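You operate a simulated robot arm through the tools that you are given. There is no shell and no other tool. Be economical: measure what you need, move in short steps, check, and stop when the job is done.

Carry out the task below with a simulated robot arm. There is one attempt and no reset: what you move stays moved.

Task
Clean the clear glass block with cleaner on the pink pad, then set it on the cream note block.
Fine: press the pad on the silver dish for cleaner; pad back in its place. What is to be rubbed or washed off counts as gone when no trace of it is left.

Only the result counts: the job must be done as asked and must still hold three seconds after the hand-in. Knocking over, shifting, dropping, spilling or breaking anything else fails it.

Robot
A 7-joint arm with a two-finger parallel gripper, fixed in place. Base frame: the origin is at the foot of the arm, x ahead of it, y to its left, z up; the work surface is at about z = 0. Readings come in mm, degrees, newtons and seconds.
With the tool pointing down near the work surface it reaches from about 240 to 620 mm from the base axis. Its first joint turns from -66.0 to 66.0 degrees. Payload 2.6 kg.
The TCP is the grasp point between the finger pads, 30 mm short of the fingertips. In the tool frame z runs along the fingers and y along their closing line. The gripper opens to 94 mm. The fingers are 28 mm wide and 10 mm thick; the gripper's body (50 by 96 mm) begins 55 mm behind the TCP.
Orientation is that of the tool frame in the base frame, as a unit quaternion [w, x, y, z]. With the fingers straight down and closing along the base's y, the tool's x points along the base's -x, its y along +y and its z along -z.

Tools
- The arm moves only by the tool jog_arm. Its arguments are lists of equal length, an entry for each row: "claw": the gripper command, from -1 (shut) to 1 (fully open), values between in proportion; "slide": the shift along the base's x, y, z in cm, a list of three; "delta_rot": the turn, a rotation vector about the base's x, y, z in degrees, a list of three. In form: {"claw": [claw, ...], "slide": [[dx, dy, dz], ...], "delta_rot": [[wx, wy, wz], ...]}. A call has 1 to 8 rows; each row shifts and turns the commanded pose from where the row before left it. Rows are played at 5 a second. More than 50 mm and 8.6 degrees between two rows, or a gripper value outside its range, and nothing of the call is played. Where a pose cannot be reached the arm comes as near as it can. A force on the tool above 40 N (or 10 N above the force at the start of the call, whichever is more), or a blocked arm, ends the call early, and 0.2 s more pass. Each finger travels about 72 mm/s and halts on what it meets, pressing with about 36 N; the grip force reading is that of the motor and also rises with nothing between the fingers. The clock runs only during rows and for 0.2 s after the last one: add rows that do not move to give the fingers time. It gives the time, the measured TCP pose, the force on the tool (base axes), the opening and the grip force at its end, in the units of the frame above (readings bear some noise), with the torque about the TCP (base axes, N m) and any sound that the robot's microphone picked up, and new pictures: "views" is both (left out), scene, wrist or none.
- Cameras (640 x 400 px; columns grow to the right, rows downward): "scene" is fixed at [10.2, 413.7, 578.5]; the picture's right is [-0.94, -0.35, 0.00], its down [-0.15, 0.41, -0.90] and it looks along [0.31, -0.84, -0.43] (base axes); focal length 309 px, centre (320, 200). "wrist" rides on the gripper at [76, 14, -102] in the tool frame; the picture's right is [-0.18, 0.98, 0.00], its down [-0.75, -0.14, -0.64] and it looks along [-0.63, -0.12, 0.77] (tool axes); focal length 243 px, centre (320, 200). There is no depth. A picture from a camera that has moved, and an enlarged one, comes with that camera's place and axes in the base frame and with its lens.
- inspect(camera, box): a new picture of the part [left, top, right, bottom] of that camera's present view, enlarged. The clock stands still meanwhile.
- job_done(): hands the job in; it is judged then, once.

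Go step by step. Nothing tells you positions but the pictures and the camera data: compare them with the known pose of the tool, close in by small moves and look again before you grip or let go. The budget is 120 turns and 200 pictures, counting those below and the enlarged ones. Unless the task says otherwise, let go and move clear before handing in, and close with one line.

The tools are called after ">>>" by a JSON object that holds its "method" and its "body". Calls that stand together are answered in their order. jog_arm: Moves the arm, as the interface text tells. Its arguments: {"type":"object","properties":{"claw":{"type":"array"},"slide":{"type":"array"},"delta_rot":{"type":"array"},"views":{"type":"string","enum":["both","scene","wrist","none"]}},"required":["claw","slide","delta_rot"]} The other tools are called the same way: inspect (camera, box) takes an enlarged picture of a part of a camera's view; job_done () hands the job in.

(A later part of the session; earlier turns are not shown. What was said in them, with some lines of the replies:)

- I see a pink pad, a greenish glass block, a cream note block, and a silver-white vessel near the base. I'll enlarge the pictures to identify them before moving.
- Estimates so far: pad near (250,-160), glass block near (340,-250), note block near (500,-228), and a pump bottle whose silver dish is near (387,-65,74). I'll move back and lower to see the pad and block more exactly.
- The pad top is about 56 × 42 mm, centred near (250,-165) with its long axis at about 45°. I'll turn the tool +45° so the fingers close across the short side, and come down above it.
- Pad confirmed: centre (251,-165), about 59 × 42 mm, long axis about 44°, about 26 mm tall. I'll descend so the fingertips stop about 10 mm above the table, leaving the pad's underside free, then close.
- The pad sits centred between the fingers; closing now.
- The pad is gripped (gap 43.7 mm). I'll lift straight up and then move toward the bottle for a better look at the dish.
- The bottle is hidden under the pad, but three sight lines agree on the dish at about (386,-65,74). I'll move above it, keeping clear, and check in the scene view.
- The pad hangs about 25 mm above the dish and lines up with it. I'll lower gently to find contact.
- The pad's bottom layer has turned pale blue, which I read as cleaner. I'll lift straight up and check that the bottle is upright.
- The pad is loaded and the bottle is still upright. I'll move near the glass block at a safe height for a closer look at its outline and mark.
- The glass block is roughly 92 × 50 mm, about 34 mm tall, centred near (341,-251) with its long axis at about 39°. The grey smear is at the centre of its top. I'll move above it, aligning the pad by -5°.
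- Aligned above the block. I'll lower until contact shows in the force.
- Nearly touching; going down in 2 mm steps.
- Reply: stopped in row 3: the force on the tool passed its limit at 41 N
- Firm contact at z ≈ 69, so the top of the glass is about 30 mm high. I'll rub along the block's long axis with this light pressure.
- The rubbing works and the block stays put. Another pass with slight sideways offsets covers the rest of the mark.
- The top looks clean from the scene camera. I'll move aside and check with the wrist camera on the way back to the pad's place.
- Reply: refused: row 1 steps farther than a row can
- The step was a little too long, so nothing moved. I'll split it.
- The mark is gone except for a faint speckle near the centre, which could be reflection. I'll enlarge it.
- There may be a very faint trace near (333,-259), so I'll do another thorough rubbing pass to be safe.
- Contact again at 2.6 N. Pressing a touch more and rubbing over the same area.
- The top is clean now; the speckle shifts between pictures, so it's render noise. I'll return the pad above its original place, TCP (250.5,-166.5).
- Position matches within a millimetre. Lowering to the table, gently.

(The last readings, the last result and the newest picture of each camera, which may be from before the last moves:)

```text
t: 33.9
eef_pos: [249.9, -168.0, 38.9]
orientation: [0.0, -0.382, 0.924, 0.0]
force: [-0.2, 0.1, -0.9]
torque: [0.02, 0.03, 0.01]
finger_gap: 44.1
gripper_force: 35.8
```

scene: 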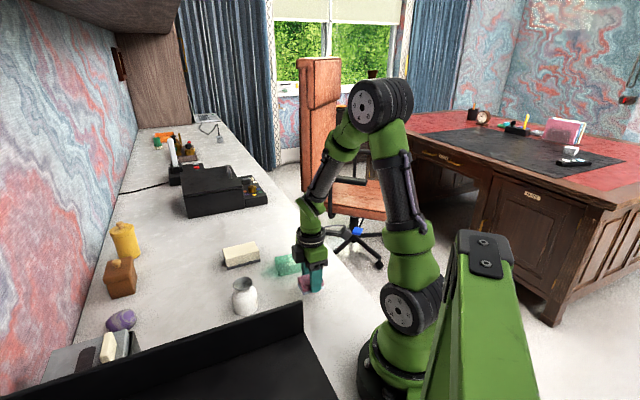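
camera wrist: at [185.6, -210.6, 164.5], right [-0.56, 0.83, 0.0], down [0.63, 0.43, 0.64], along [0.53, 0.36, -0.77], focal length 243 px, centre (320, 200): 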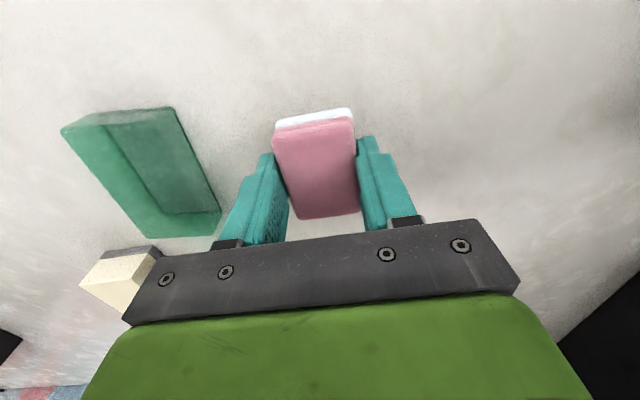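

The pad is at its pick-up height. I'll open slightly, then fully, and lift clear.

>>> {"method": "jog_arm", "body": {"claw": [0.1, 0.3, 1, 1, 1, 1, 1], "slide": [[0, 0, 0], [0, 0, 0], [0, 0, 0], [0, 0, 0], [0, 0, 4], [0, 0, 4], [0, 0, 2]], "delta_rot": [[0, 0, 0], [0, 0, 0], [0, 0, 0], [0, 0, 0], [0, 0, 0], [0, 0, 0], [0, 0, 0]]}}

>>> {"method": "inspect", "body": {"camera": "wrist", "box": [250, 50, 378, 160]}}

>>> {"method": "inspect", "body": {"camera": "scene", "box": [200, 220, 360, 320]}}

```text
t: 35.5
eef_pos: [250.3, -168.7, 140.3]
orientation: [0.001, -0.382, 0.924, 0.0]
force: [-0.8, 0.3, 0.0]
torque: [0.02, 0.0, -0.01]
finger_gap: 93.9
gripper_force: 0.0
camera wrist: at [184.1, -210.9, 241.4], right [-0.56, 0.83, 0.0], down [0.63, 0.43, 0.64], along [0.53, 0.36, -0.77], focal length 243 px, centre (320, 200)
```

scene: 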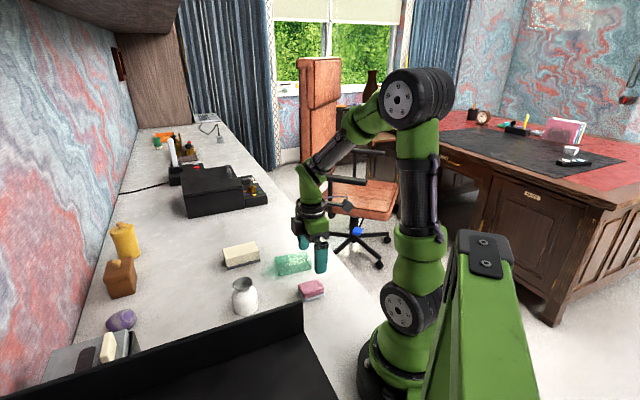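
wrist: 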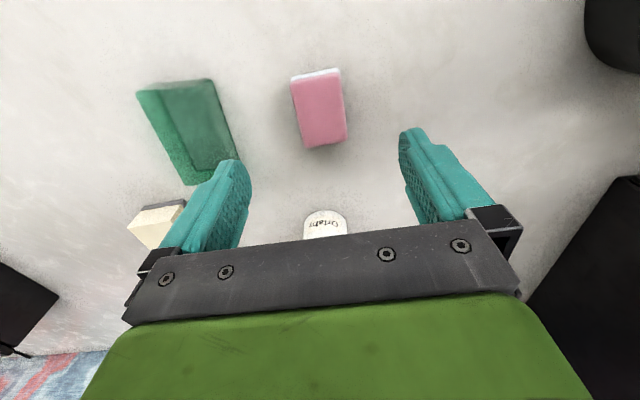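

```text
3.64 times, centred on (314, 105) of wrist
camera zoom: at [184.1, -210.9, 241.4], right [-0.56, 0.83, 0.0], down [0.63, 0.43, 0.64], along [0.53, 0.36, -0.77], focal length 882 px, centre (342, 546)
```

zoom: 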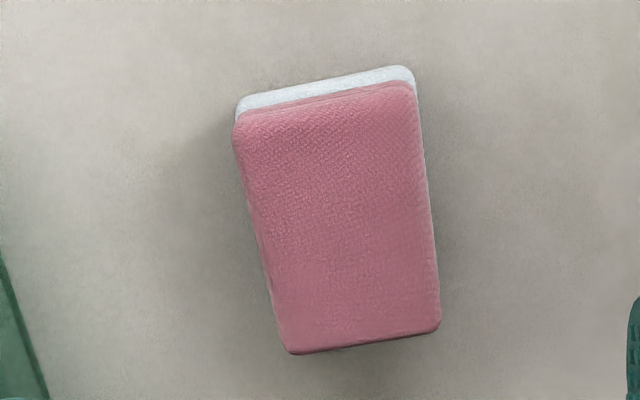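

```text
4.00 times, centred on (280, 270) of scene
camera zoom: at [10.2, 413.7, 578.5], right [-0.94, -0.35, 0.0], down [-0.15, 0.41, -0.9], along [0.31, -0.84, -0.43], focal length 1236 px, centre (480, -80)
```

zoom: 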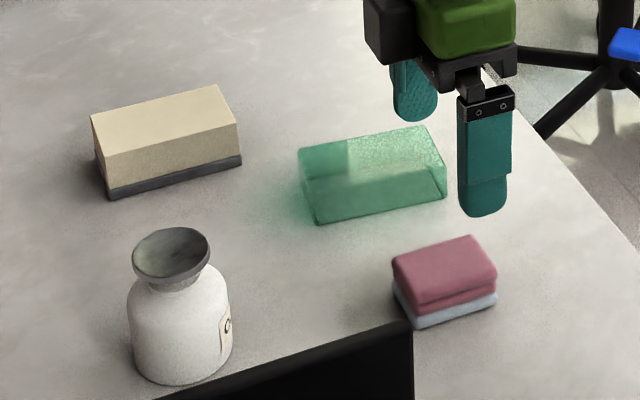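

The pad is back in its place to within about 1 mm. Next I'll measure the note block: rise, turn to 39° and look at it.

>>> {"method": "jog_arm", "body": {"claw": [1, 1, 1, 1, 1], "slide": [[3.7, 0.9, 2.2], [3.7, 0.9, 2.2], [3.7, 0.9, 2.2], [3.7, 0.9, 2.2], [0, 0, 0]], "delta_rot": [[0, 0, -2], [0, 0, -2], [0, 0, -2], [0, 0, 0], [0, 0, 0]], "views": "wrist"}}

```text
t: 36.7
eef_pos: [399.4, -130.2, 226.5]
orientation: [0.002, -0.332, 0.943, -0.002]
force: [0.1, 0.1, 0.5]
torque: [-0.01, 0.01, -0.01]
finger_gap: 94.1
gripper_force: 0.1
camera wrist: at [328.9, -167.0, 328.9], right [-0.47, 0.88, 0.0], down [0.67, 0.36, 0.64], along [0.57, 0.3, -0.77], focal length 243 px, centre (320, 200)
```

wrist: 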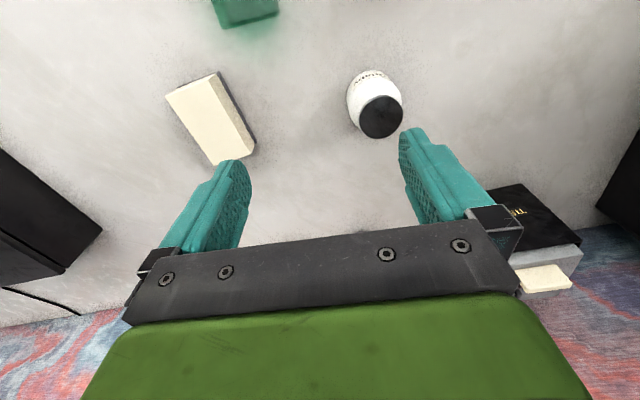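

>>> {"method": "inspect", "body": {"camera": "wrist", "box": [150, 60, 278, 176]}}

>>> {"method": "inspect", "body": {"camera": "scene", "box": [209, 230, 273, 280]}}

```text
3.45 times, centred on (214, 118) of wrist
camera zoom: at [328.9, -167.0, 328.9], right [-0.47, 0.88, 0.0], down [0.67, 0.36, 0.64], along [0.57, 0.3, -0.77], focal length 837 px, centre (686, 483)
```

zoom: 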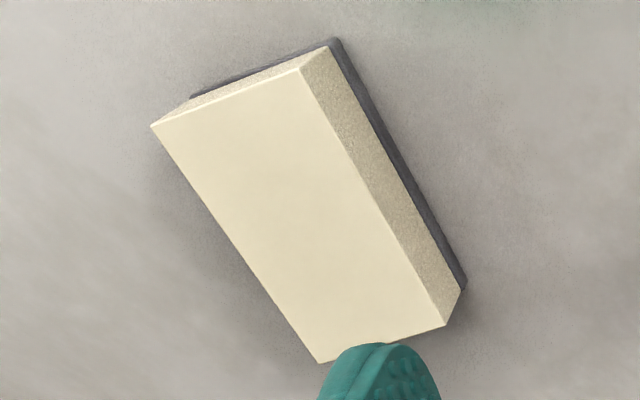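

```text
8.00 times, centred on (241, 255) of scene
camera zoom: at [10.2, 413.7, 578.5], right [-0.94, -0.35, 0.0], down [-0.15, 0.41, -0.9], along [0.31, -0.84, -0.43], focal length 2472 px, centre (952, -240)
```

zoom: 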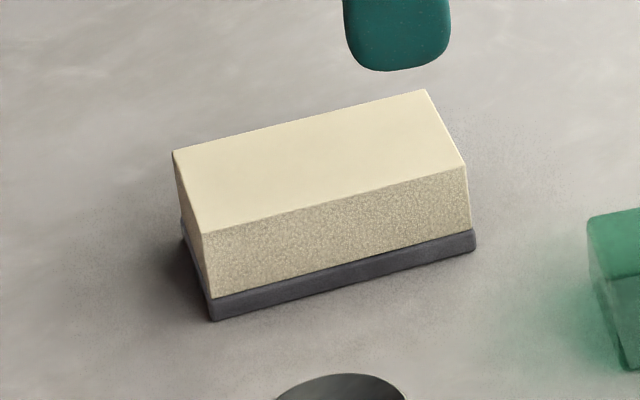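

The note block is about 96 × 58 × 38.5 mm, centred at (504,-228), long axis about 46°. Now I'll move above the glass block, centre (341,-252) at about 39°, and check before gripping.

>>> {"method": "jog_arm", "body": {"claw": [1, 1, 1, 1, 1, 1], "slide": [[-1.95, -4.07, 0], [-1.95, -4.07, 0], [-1.96, -4.08, -1], [0, 0, -4.5], [0, 0, -4.5], [0, 0, 0]], "delta_rot": [[0, 0, 0], [0, 0, 0], [0, 0, 0], [0, 0, 0], [0, 0, 0], [0, 0, 0]]}}

>>> {"method": "inspect", "body": {"camera": "wrist", "box": [230, 50, 420, 240]}}

>>> {"method": "inspect", "body": {"camera": "scene", "box": [250, 205, 346, 285]}}

```text
t: 38.1
eef_pos: [338.9, -254.2, 127.4]
orientation: [0.001, -0.332, 0.943, 0.0]
force: [0.6, -0.2, 0.2]
torque: [-0.02, 0.0, 0.0]
finger_gap: 94.0
gripper_force: 0.0
camera wrist: at [269.2, -290.1, 229.6], right [-0.47, 0.88, 0.0], down [0.67, 0.36, 0.64], along [0.57, 0.3, -0.77], focal length 243 px, centre (320, 200)
```

scene: 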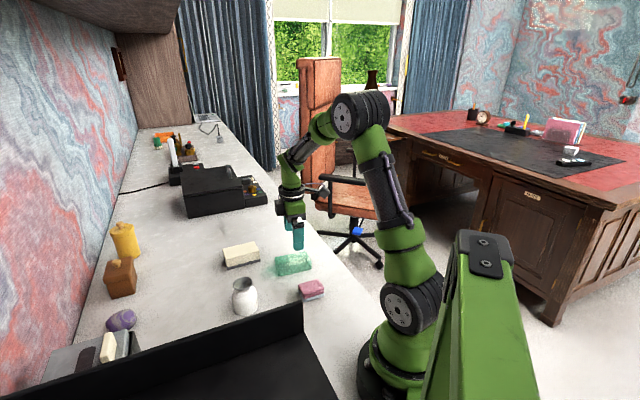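
wrist: 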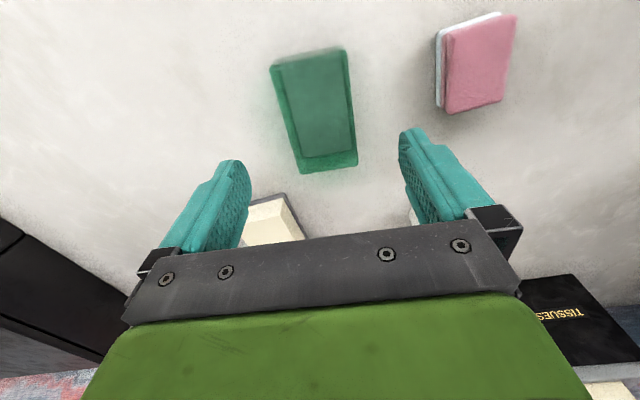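

```text
2.11 times, centred on (325, 145) of wrist
camera zoom: at [269.2, -290.1, 229.6], right [-0.47, 0.88, 0.0], down [0.67, 0.36, 0.64], along [0.57, 0.3, -0.77], focal length 511 px, centre (310, 316)
```

zoom: 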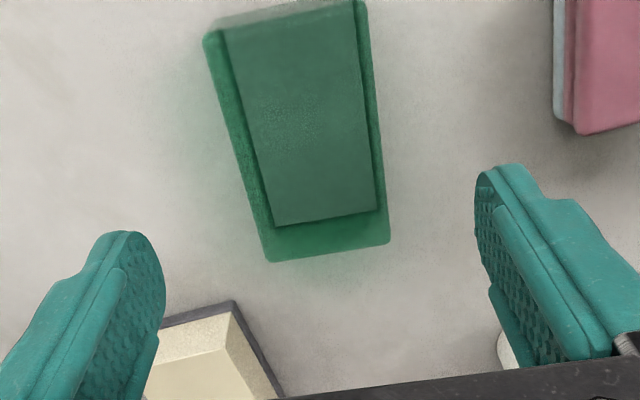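

```text
5.00 times, centred on (298, 245) of scene
camera zoom: at [10.2, 413.7, 578.5], right [-0.94, -0.35, 0.0], down [-0.15, 0.41, -0.9], along [0.31, -0.84, -0.43], focal length 1545 px, centre (430, -25)
```

zoom: 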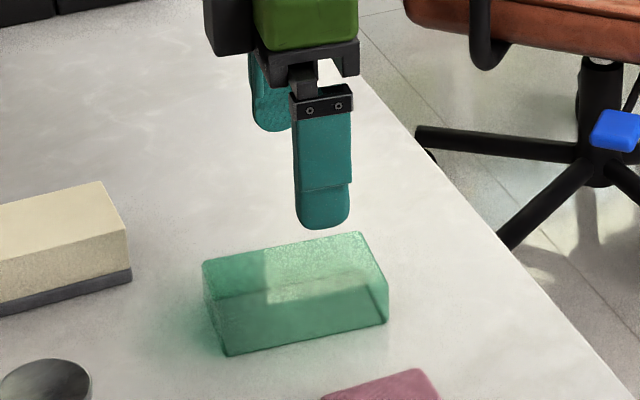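

The glass centre is confirmed at (342,-252.4), about 95 × 56 mm at 38.5°, and the fingers are aligned. Descending so the fingertips are about 10 mm above the table, then closing.

>>> {"method": "jog_arm", "body": {"claw": [1, 1, 1, 1], "slide": [[0.2, 0.1, -4], [0, 0, -3], [0, 0, -1.7], [0, 0, 0]], "delta_rot": [[0, 0, 0], [0, 0, 0], [0, 0, 0], [0, 0, 0]]}}

>>> {"method": "inspect", "body": {"camera": "scene", "box": [250, 205, 346, 285]}}

```text
t: 39.1
eef_pos: [341.2, -252.5, 39.9]
orientation: [0.001, -0.332, 0.943, -0.001]
force: [-0.3, -0.2, 0.0]
torque: [0.0, 0.02, 0.02]
finger_gap: 93.9
gripper_force: 0.0
camera wrist: at [271.4, -289.0, 142.5], right [-0.47, 0.88, 0.0], down [0.67, 0.36, 0.64], along [0.57, 0.3, -0.77], focal length 243 px, centre (320, 200)
```

scene: 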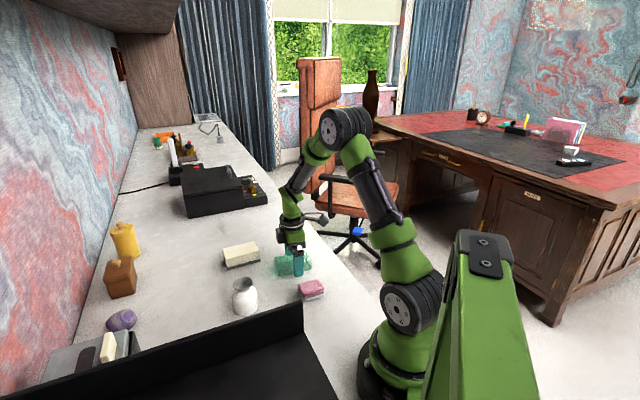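
wrist: 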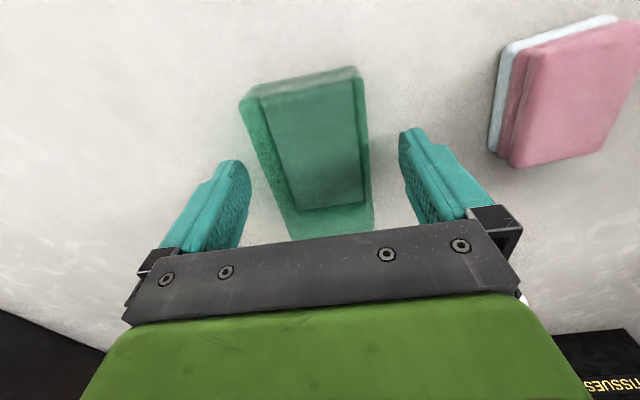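

```text
5.00 times, centred on (298, 245) of scene
camera zoom: at [10.2, 413.7, 578.5], right [-0.94, -0.35, 0.0], down [-0.15, 0.41, -0.9], along [0.31, -0.84, -0.43], focal length 1545 px, centre (430, -25)
```

zoom: 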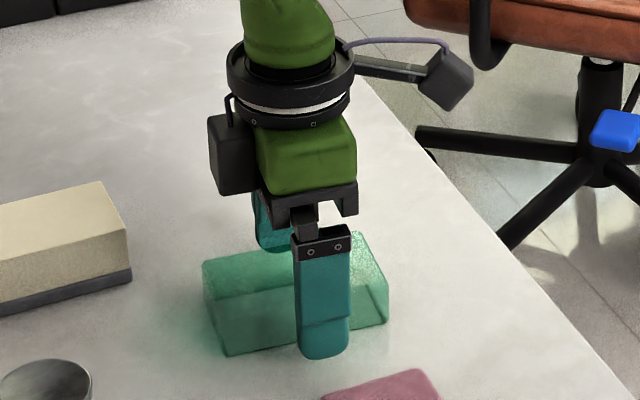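

Well placed around the block. Closing and lifting a little to test.

>>> {"method": "jog_arm", "body": {"claw": [0.4, 0.25, -1, -1, -1], "slide": [[0, 0, 0], [0, 0, 0], [0, 0, 0], [0, 0, 0], [0, 0, 0]], "delta_rot": [[0, 0, 0], [0, 0, 0], [0, 0, 0], [0, 0, 0], [0, 0, 0]], "views": "none"}}

>>> {"method": "jog_arm", "body": {"claw": [-1, -1, -1, -1, -1], "slide": [[0, 0, 1], [0, 0, 3], [0, 0, 4], [0, 0, 2], [0, 0, 0]], "delta_rot": [[0, 0, 0], [0, 0, 0], [0, 0, 0], [0, 0, 0], [0, 0, 0]]}}

>>> {"method": "inspect", "body": {"camera": "scene", "box": [220, 185, 340, 285]}}

```text
t: 40.3
eef_pos: [342.5, -252.9, 40.7]
orientation: [0.001, -0.333, 0.943, -0.002]
force: [1.3, -0.7, -0.5]
torque: [-0.12, -0.1, -0.01]
finger_gap: 59.6
gripper_force: 36.3
```

```text
t: 41.5
eef_pos: [341.6, -251.9, 140.2]
orientation: [0.001, -0.333, 0.943, -0.001]
force: [-0.1, -0.1, -4.2]
torque: [0.01, 0.0, 0.01]
finger_gap: 59.5
gripper_force: 35.4
camera wrist: at [271.5, -289.3, 242.8], right [-0.47, 0.88, 0.0], down [0.67, 0.36, 0.64], along [0.57, 0.3, -0.77], focal length 243 px, centre (320, 200)
```

scene: 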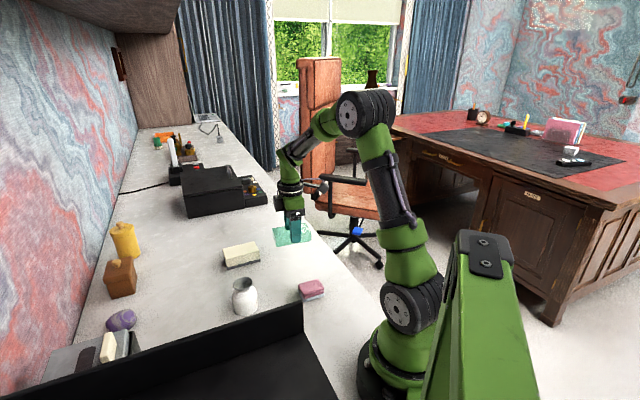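
wrist: 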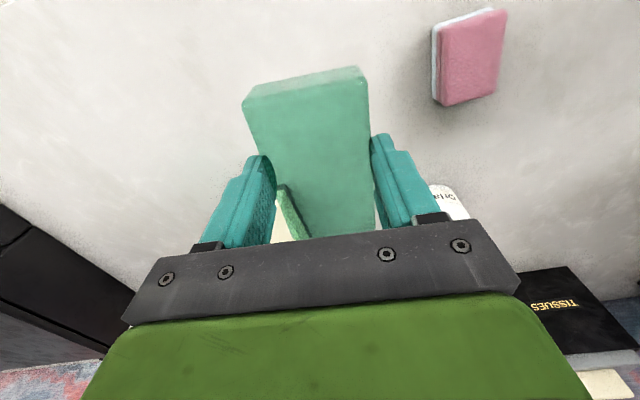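

```text
4.00 times, centred on (280, 235) of scene
camera zoom: at [10.2, 413.7, 578.5], right [-0.94, -0.35, 0.0], down [-0.15, 0.41, -0.9], along [0.31, -0.84, -0.43], focal length 1236 px, centre (480, 60)
```

zoom: 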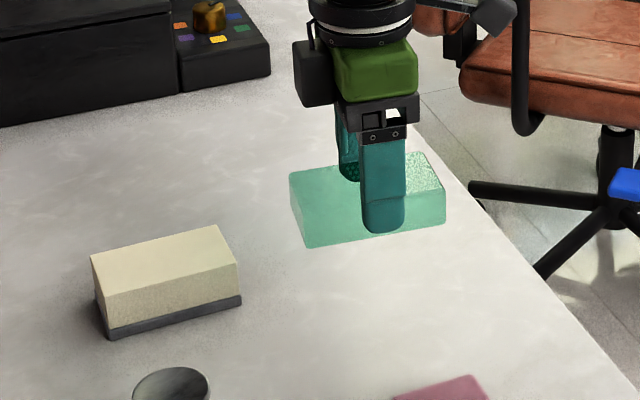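

The glass is lifted, level and clean. I'll carry it over the note block at a safe height, turning +7.5° to align with it.

>>> {"method": "jog_arm", "body": {"claw": [-1, -1, -1, -1, -1, -1], "slide": [[3.25, 0.48, 0], [3.25, 0.48, 0], [3.25, 0.48, 0], [3.25, 0.48, 0], [3.25, 0.45, 0], [0, 0, 0]], "delta_rot": [[0, 0, 1.5], [0, 0, 1.5], [0, 0, 1.5], [0, 0, 1.5], [0, 0, 1.5], [0, 0, 0]]}}

>>> {"method": "inspect", "body": {"camera": "scene", "box": [190, 195, 310, 285]}}

```text
t: 42.9
eef_pos: [502.6, -229.6, 137.8]
orientation: [0.0, -0.394, 0.919, -0.001]
force: [0.2, 0.4, -4.3]
torque: [-0.03, 0.01, 0.05]
finger_gap: 59.7
gripper_force: 36.3
camera wrist: at [439.0, -274.7, 241.7], right [-0.58, 0.81, 0.0], down [0.62, 0.45, 0.64], along [0.52, 0.37, -0.77], focal length 243 px, centre (320, 200)
```

scene: 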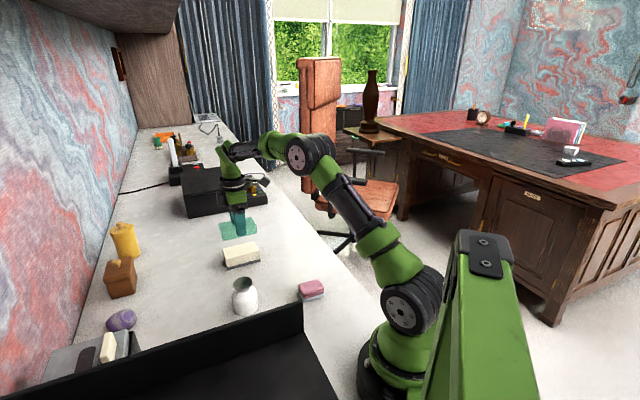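
wrist: 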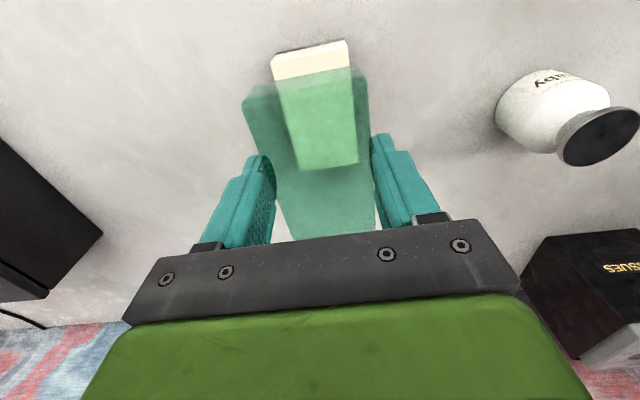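

```text
4.44 times, centred on (250, 240) of scene
camera zoom: at [10.3, 413.7, 578.5], right [-0.94, -0.35, 0.0], down [-0.15, 0.41, -0.9], along [0.31, -0.84, -0.43], focal length 1374 px, centre (631, 22)
```

zoom: 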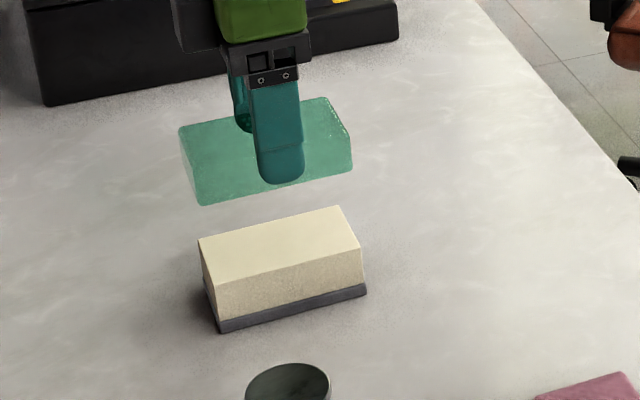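

The glass is above the note block. I'll lower to about 10 mm above it and check alignment.

>>> {"method": "jog_arm", "body": {"claw": [-1, -1, -1, -1], "slide": [[0.1, 0.1, -2.5], [0, 0, -2], [0, 0, -0.3], [0, 0, 0]], "delta_rot": [[0, 0, 0], [0, 0, 0], [0, 0, 0], [0, 0, 0]], "views": "wrist"}}

>>> {"method": "inspect", "body": {"camera": "scene", "box": [205, 215, 285, 275]}}

```text
t: 43.9
eef_pos: [505.2, -228.3, 92.3]
orientation: [0.001, -0.393, 0.919, -0.001]
force: [0.3, 0.1, -3.8]
torque: [-0.02, -0.01, 0.01]
finger_gap: 59.7
gripper_force: 35.9
camera wrist: at [440.5, -273.1, 194.3], right [-0.58, 0.81, 0.0], down [0.62, 0.45, 0.64], along [0.52, 0.37, -0.77], focal length 243 px, centre (320, 200)
```

wrist: 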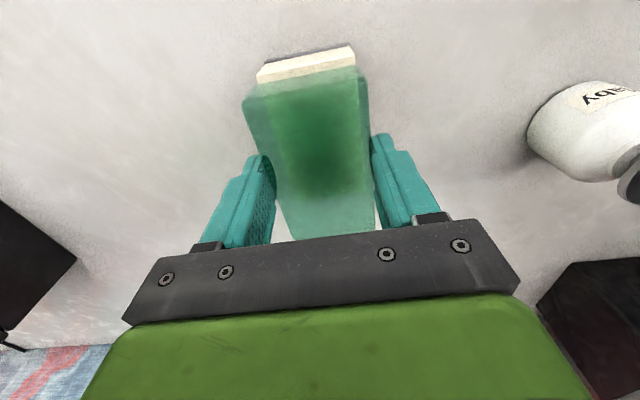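

```text
6.67 times, centred on (245, 245) of scene
camera zoom: at [10.3, 413.7, 578.5], right [-0.94, -0.35, 0.0], down [-0.15, 0.41, -0.9], along [0.31, -0.84, -0.43], focal length 2060 px, centre (820, -100)
```

zoom: 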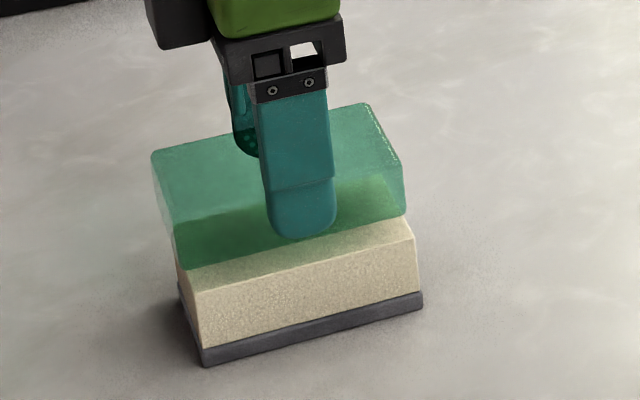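

The glass looks a few mm too far along the long axis. I'll shift it back about 4 mm and lower further for another check.

>>> {"method": "jog_arm", "body": {"claw": [-1, -1, -1, -1], "slide": [[-0.28, -0.28, 0], [0, 0, -0.8], [0, 0, -0.2], [0, 0, 0]], "delta_rot": [[0, 0, 0], [0, 0, 0], [0, 0, 0], [0, 0, 0]], "views": "none"}}

>>> {"method": "inspect", "body": {"camera": "scene", "box": [213, 225, 277, 275]}}

>>> {"method": "inspect", "body": {"camera": "wrist", "box": [220, 30, 400, 150]}}

```text
t: 44.9
eef_pos: [501.0, -231.3, 82.4]
orientation: [0.001, -0.394, 0.919, 0.0]
force: [0.2, 0.4, -5.0]
torque: [0.01, -0.02, 0.04]
finger_gap: 59.3
gripper_force: 36.1
```

```text
8.00 times, centred on (245, 250) of scene
camera zoom: at [10.3, 413.7, 578.5], right [-0.94, -0.35, 0.0], down [-0.15, 0.41, -0.9], along [0.31, -0.84, -0.43], focal length 2472 px, centre (920, -200)
```

zoom: 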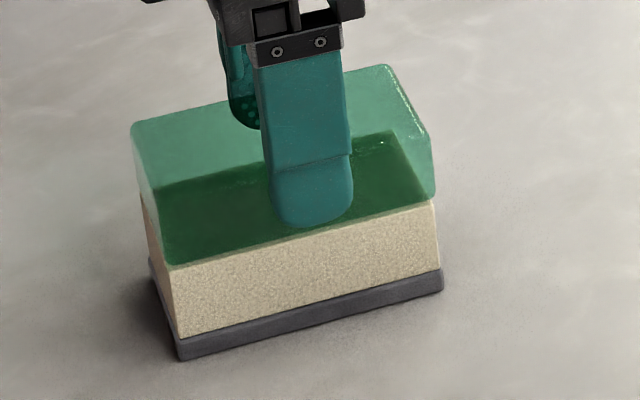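

```text
3.33 times, centred on (310, 90) of wrist
camera zoom: at [437.8, -275.4, 184.3], right [-0.58, 0.81, 0.0], down [0.62, 0.45, 0.64], along [0.52, 0.37, -0.77], focal length 809 px, centre (353, 567)
```

zoom: 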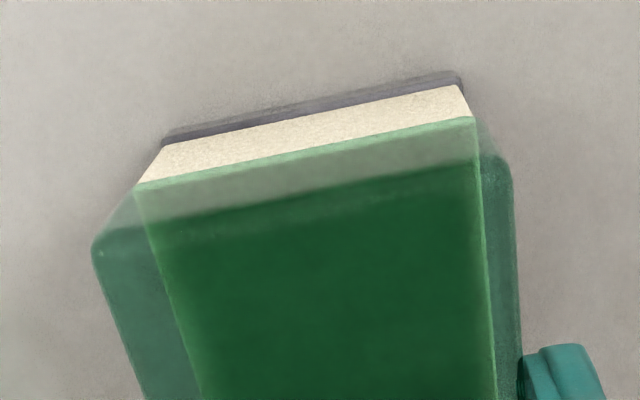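

Alignment now looks good. I'll lower by millimetres until the note block takes the weight.

>>> {"method": "jog_arm", "body": {"claw": [-1, -1, -1], "slide": [[0, 0, -0.1], [0, 0, -0.1], [0, 0, 0]], "delta_rot": [[0, 0, 0], [0, 0, 0], [0, 0, 0]], "views": "none"}}

```text
t: 45.7
eef_pos: [503.1, -230.9, 81.1]
orientation: [0.002, -0.393, 0.92, -0.001]
force: [-1.2, 0.2, 0.5]
torque: [0.08, 0.19, 0.01]
finger_gap: 59.6
gripper_force: 35.6
```

The force went from -4.5 to about 0 N, so the glass is resting on the note block. I'll open gradually and lift clear.

>>> {"method": "jog_arm", "body": {"claw": [0.35, 0.45, 0.7, 1, 1, 1], "slide": [[0, 0, 0], [0, 0, 0], [0, 0, 0], [0, 0, 0], [0, 0, 0], [0, 0, 0]], "delta_rot": [[0, 0, 0], [0, 0, 0], [0, 0, 0], [0, 0, 0], [0, 0, 0], [0, 0, 0]], "views": "none"}}

>>> {"method": "inspect", "body": {"camera": "scene", "box": [205, 215, 285, 275]}}

>>> {"method": "inspect", "body": {"camera": "wrist", "box": [180, 30, 460, 250]}}

```text
t: 47.1
eef_pos: [502.4, -230.4, 81.0]
orientation: [0.002, -0.394, 0.919, 0.0]
force: [0.5, -0.8, 0.9]
torque: [0.02, 0.02, -0.02]
finger_gap: 94.2
gripper_force: 0.2
```

```text
6.67 times, centred on (245, 245) of scene
camera zoom: at [10.2, 413.7, 578.5], right [-0.94, -0.35, 0.0], down [-0.15, 0.41, -0.9], along [0.31, -0.84, -0.43], focal length 2060 px, centre (820, -100)
```

zoom: 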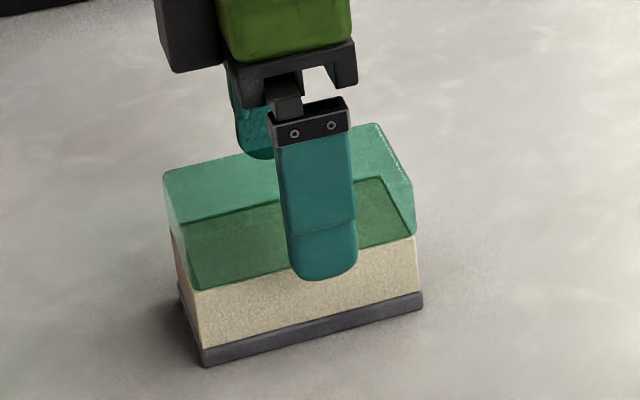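

```text
1.82 times, centred on (320, 140) of wrist
camera zoom: at [437.7, -275.4, 182.5], right [-0.58, 0.81, 0.0], down [0.62, 0.45, 0.64], along [0.52, 0.37, -0.77], focal length 441 px, centre (320, 309)
```

zoom: 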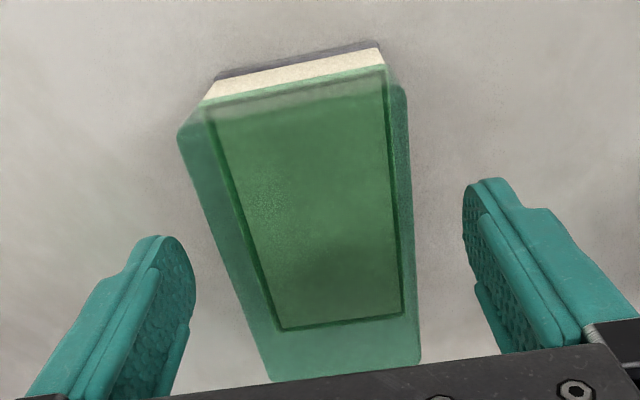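

The glass sits flat and centred. Lifting clear for a final check.

>>> {"method": "jog_arm", "body": {"claw": [1, 1, 1, 1, 1, 1], "slide": [[0, 0, 3], [0, 0, 4], [0, 0, 4], [-3, 1, 2], [-3, 2, 2], [0, 0, 0]], "delta_rot": [[0, 0, 0], [0, 0, 0], [0, 0, 0], [0, 0, 0], [0, 0, 0], [0, 0, 0]]}}

>>> {"method": "inspect", "body": {"camera": "scene", "box": [205, 215, 285, 275]}}

>>> {"method": "inspect", "body": {"camera": "scene", "box": [200, 220, 360, 320]}}

```text
t: 48.5
eef_pos: [442.2, -201.3, 229.8]
orientation: [0.002, -0.394, 0.919, -0.001]
force: [-0.3, -0.4, 0.3]
torque: [-0.01, 0.04, 0.04]
finger_gap: 94.0
gripper_force: 0.2
camera wrist: at [378.0, -246.0, 332.8], right [-0.58, 0.81, 0.0], down [0.62, 0.45, 0.64], along [0.52, 0.37, -0.77], focal length 243 px, centre (320, 200)
```

scene: 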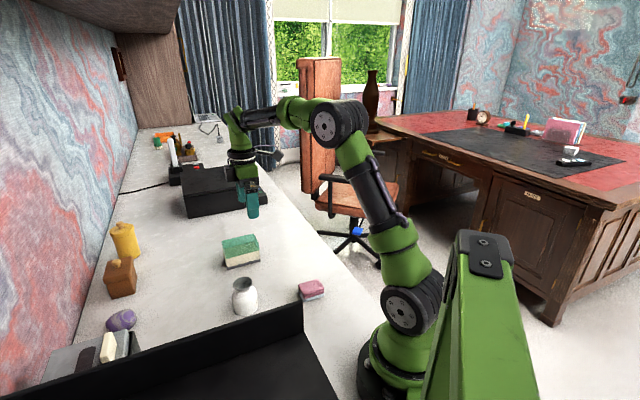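
wrist: 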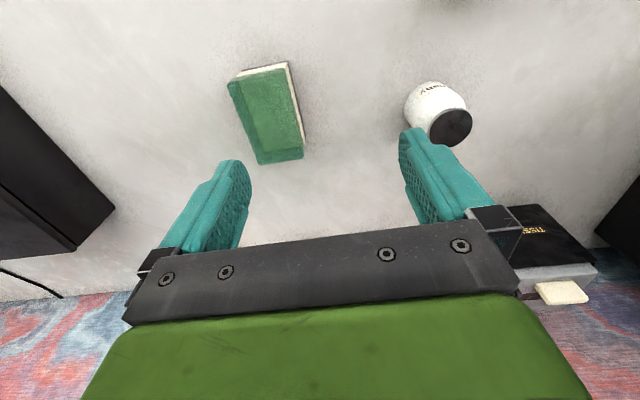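

```text
6.67 times, centred on (245, 245) of scene
camera zoom: at [10.2, 413.7, 578.5], right [-0.94, -0.35, 0.0], down [-0.15, 0.41, -0.9], along [0.31, -0.84, -0.43], focal length 2060 px, centre (820, -100)
```

zoom: 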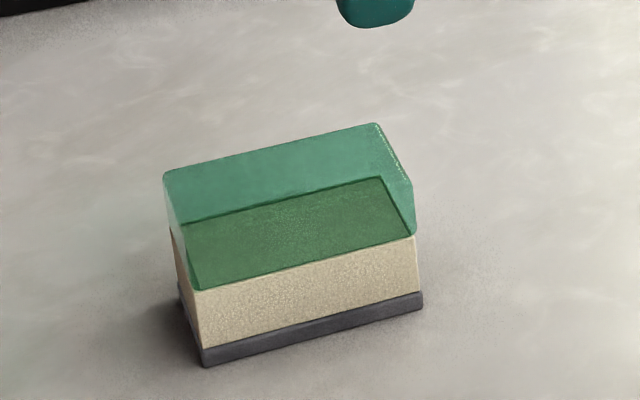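

```text
4.00 times, centred on (280, 270) of scene
camera zoom: at [10.2, 413.7, 578.5], right [-0.94, -0.35, 0.0], down [-0.15, 0.41, -0.9], along [0.31, -0.84, -0.43], focal length 1236 px, centre (480, -80)
```

zoom: 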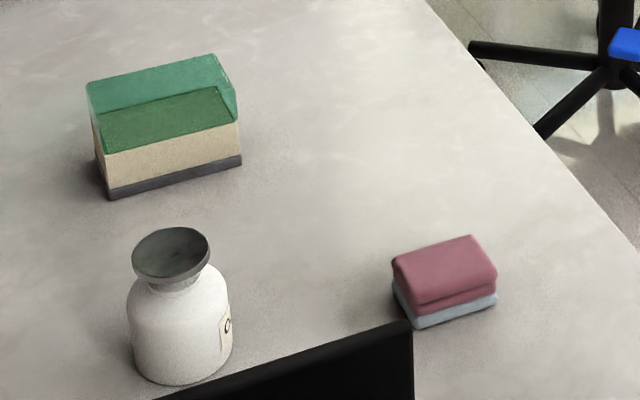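

The glass is clean and sits squarely on the note block. The pad is back in its place and the bottle is unmoved, so I'm handing in.

>>> {"method": "job_done", "body": {}}

```text
The job is handed in.
```

The glass block is cleaned with no mark I can see and sits on the cream note block; the pad is back within about 1 mm of where it was, and nothing else looks moved.
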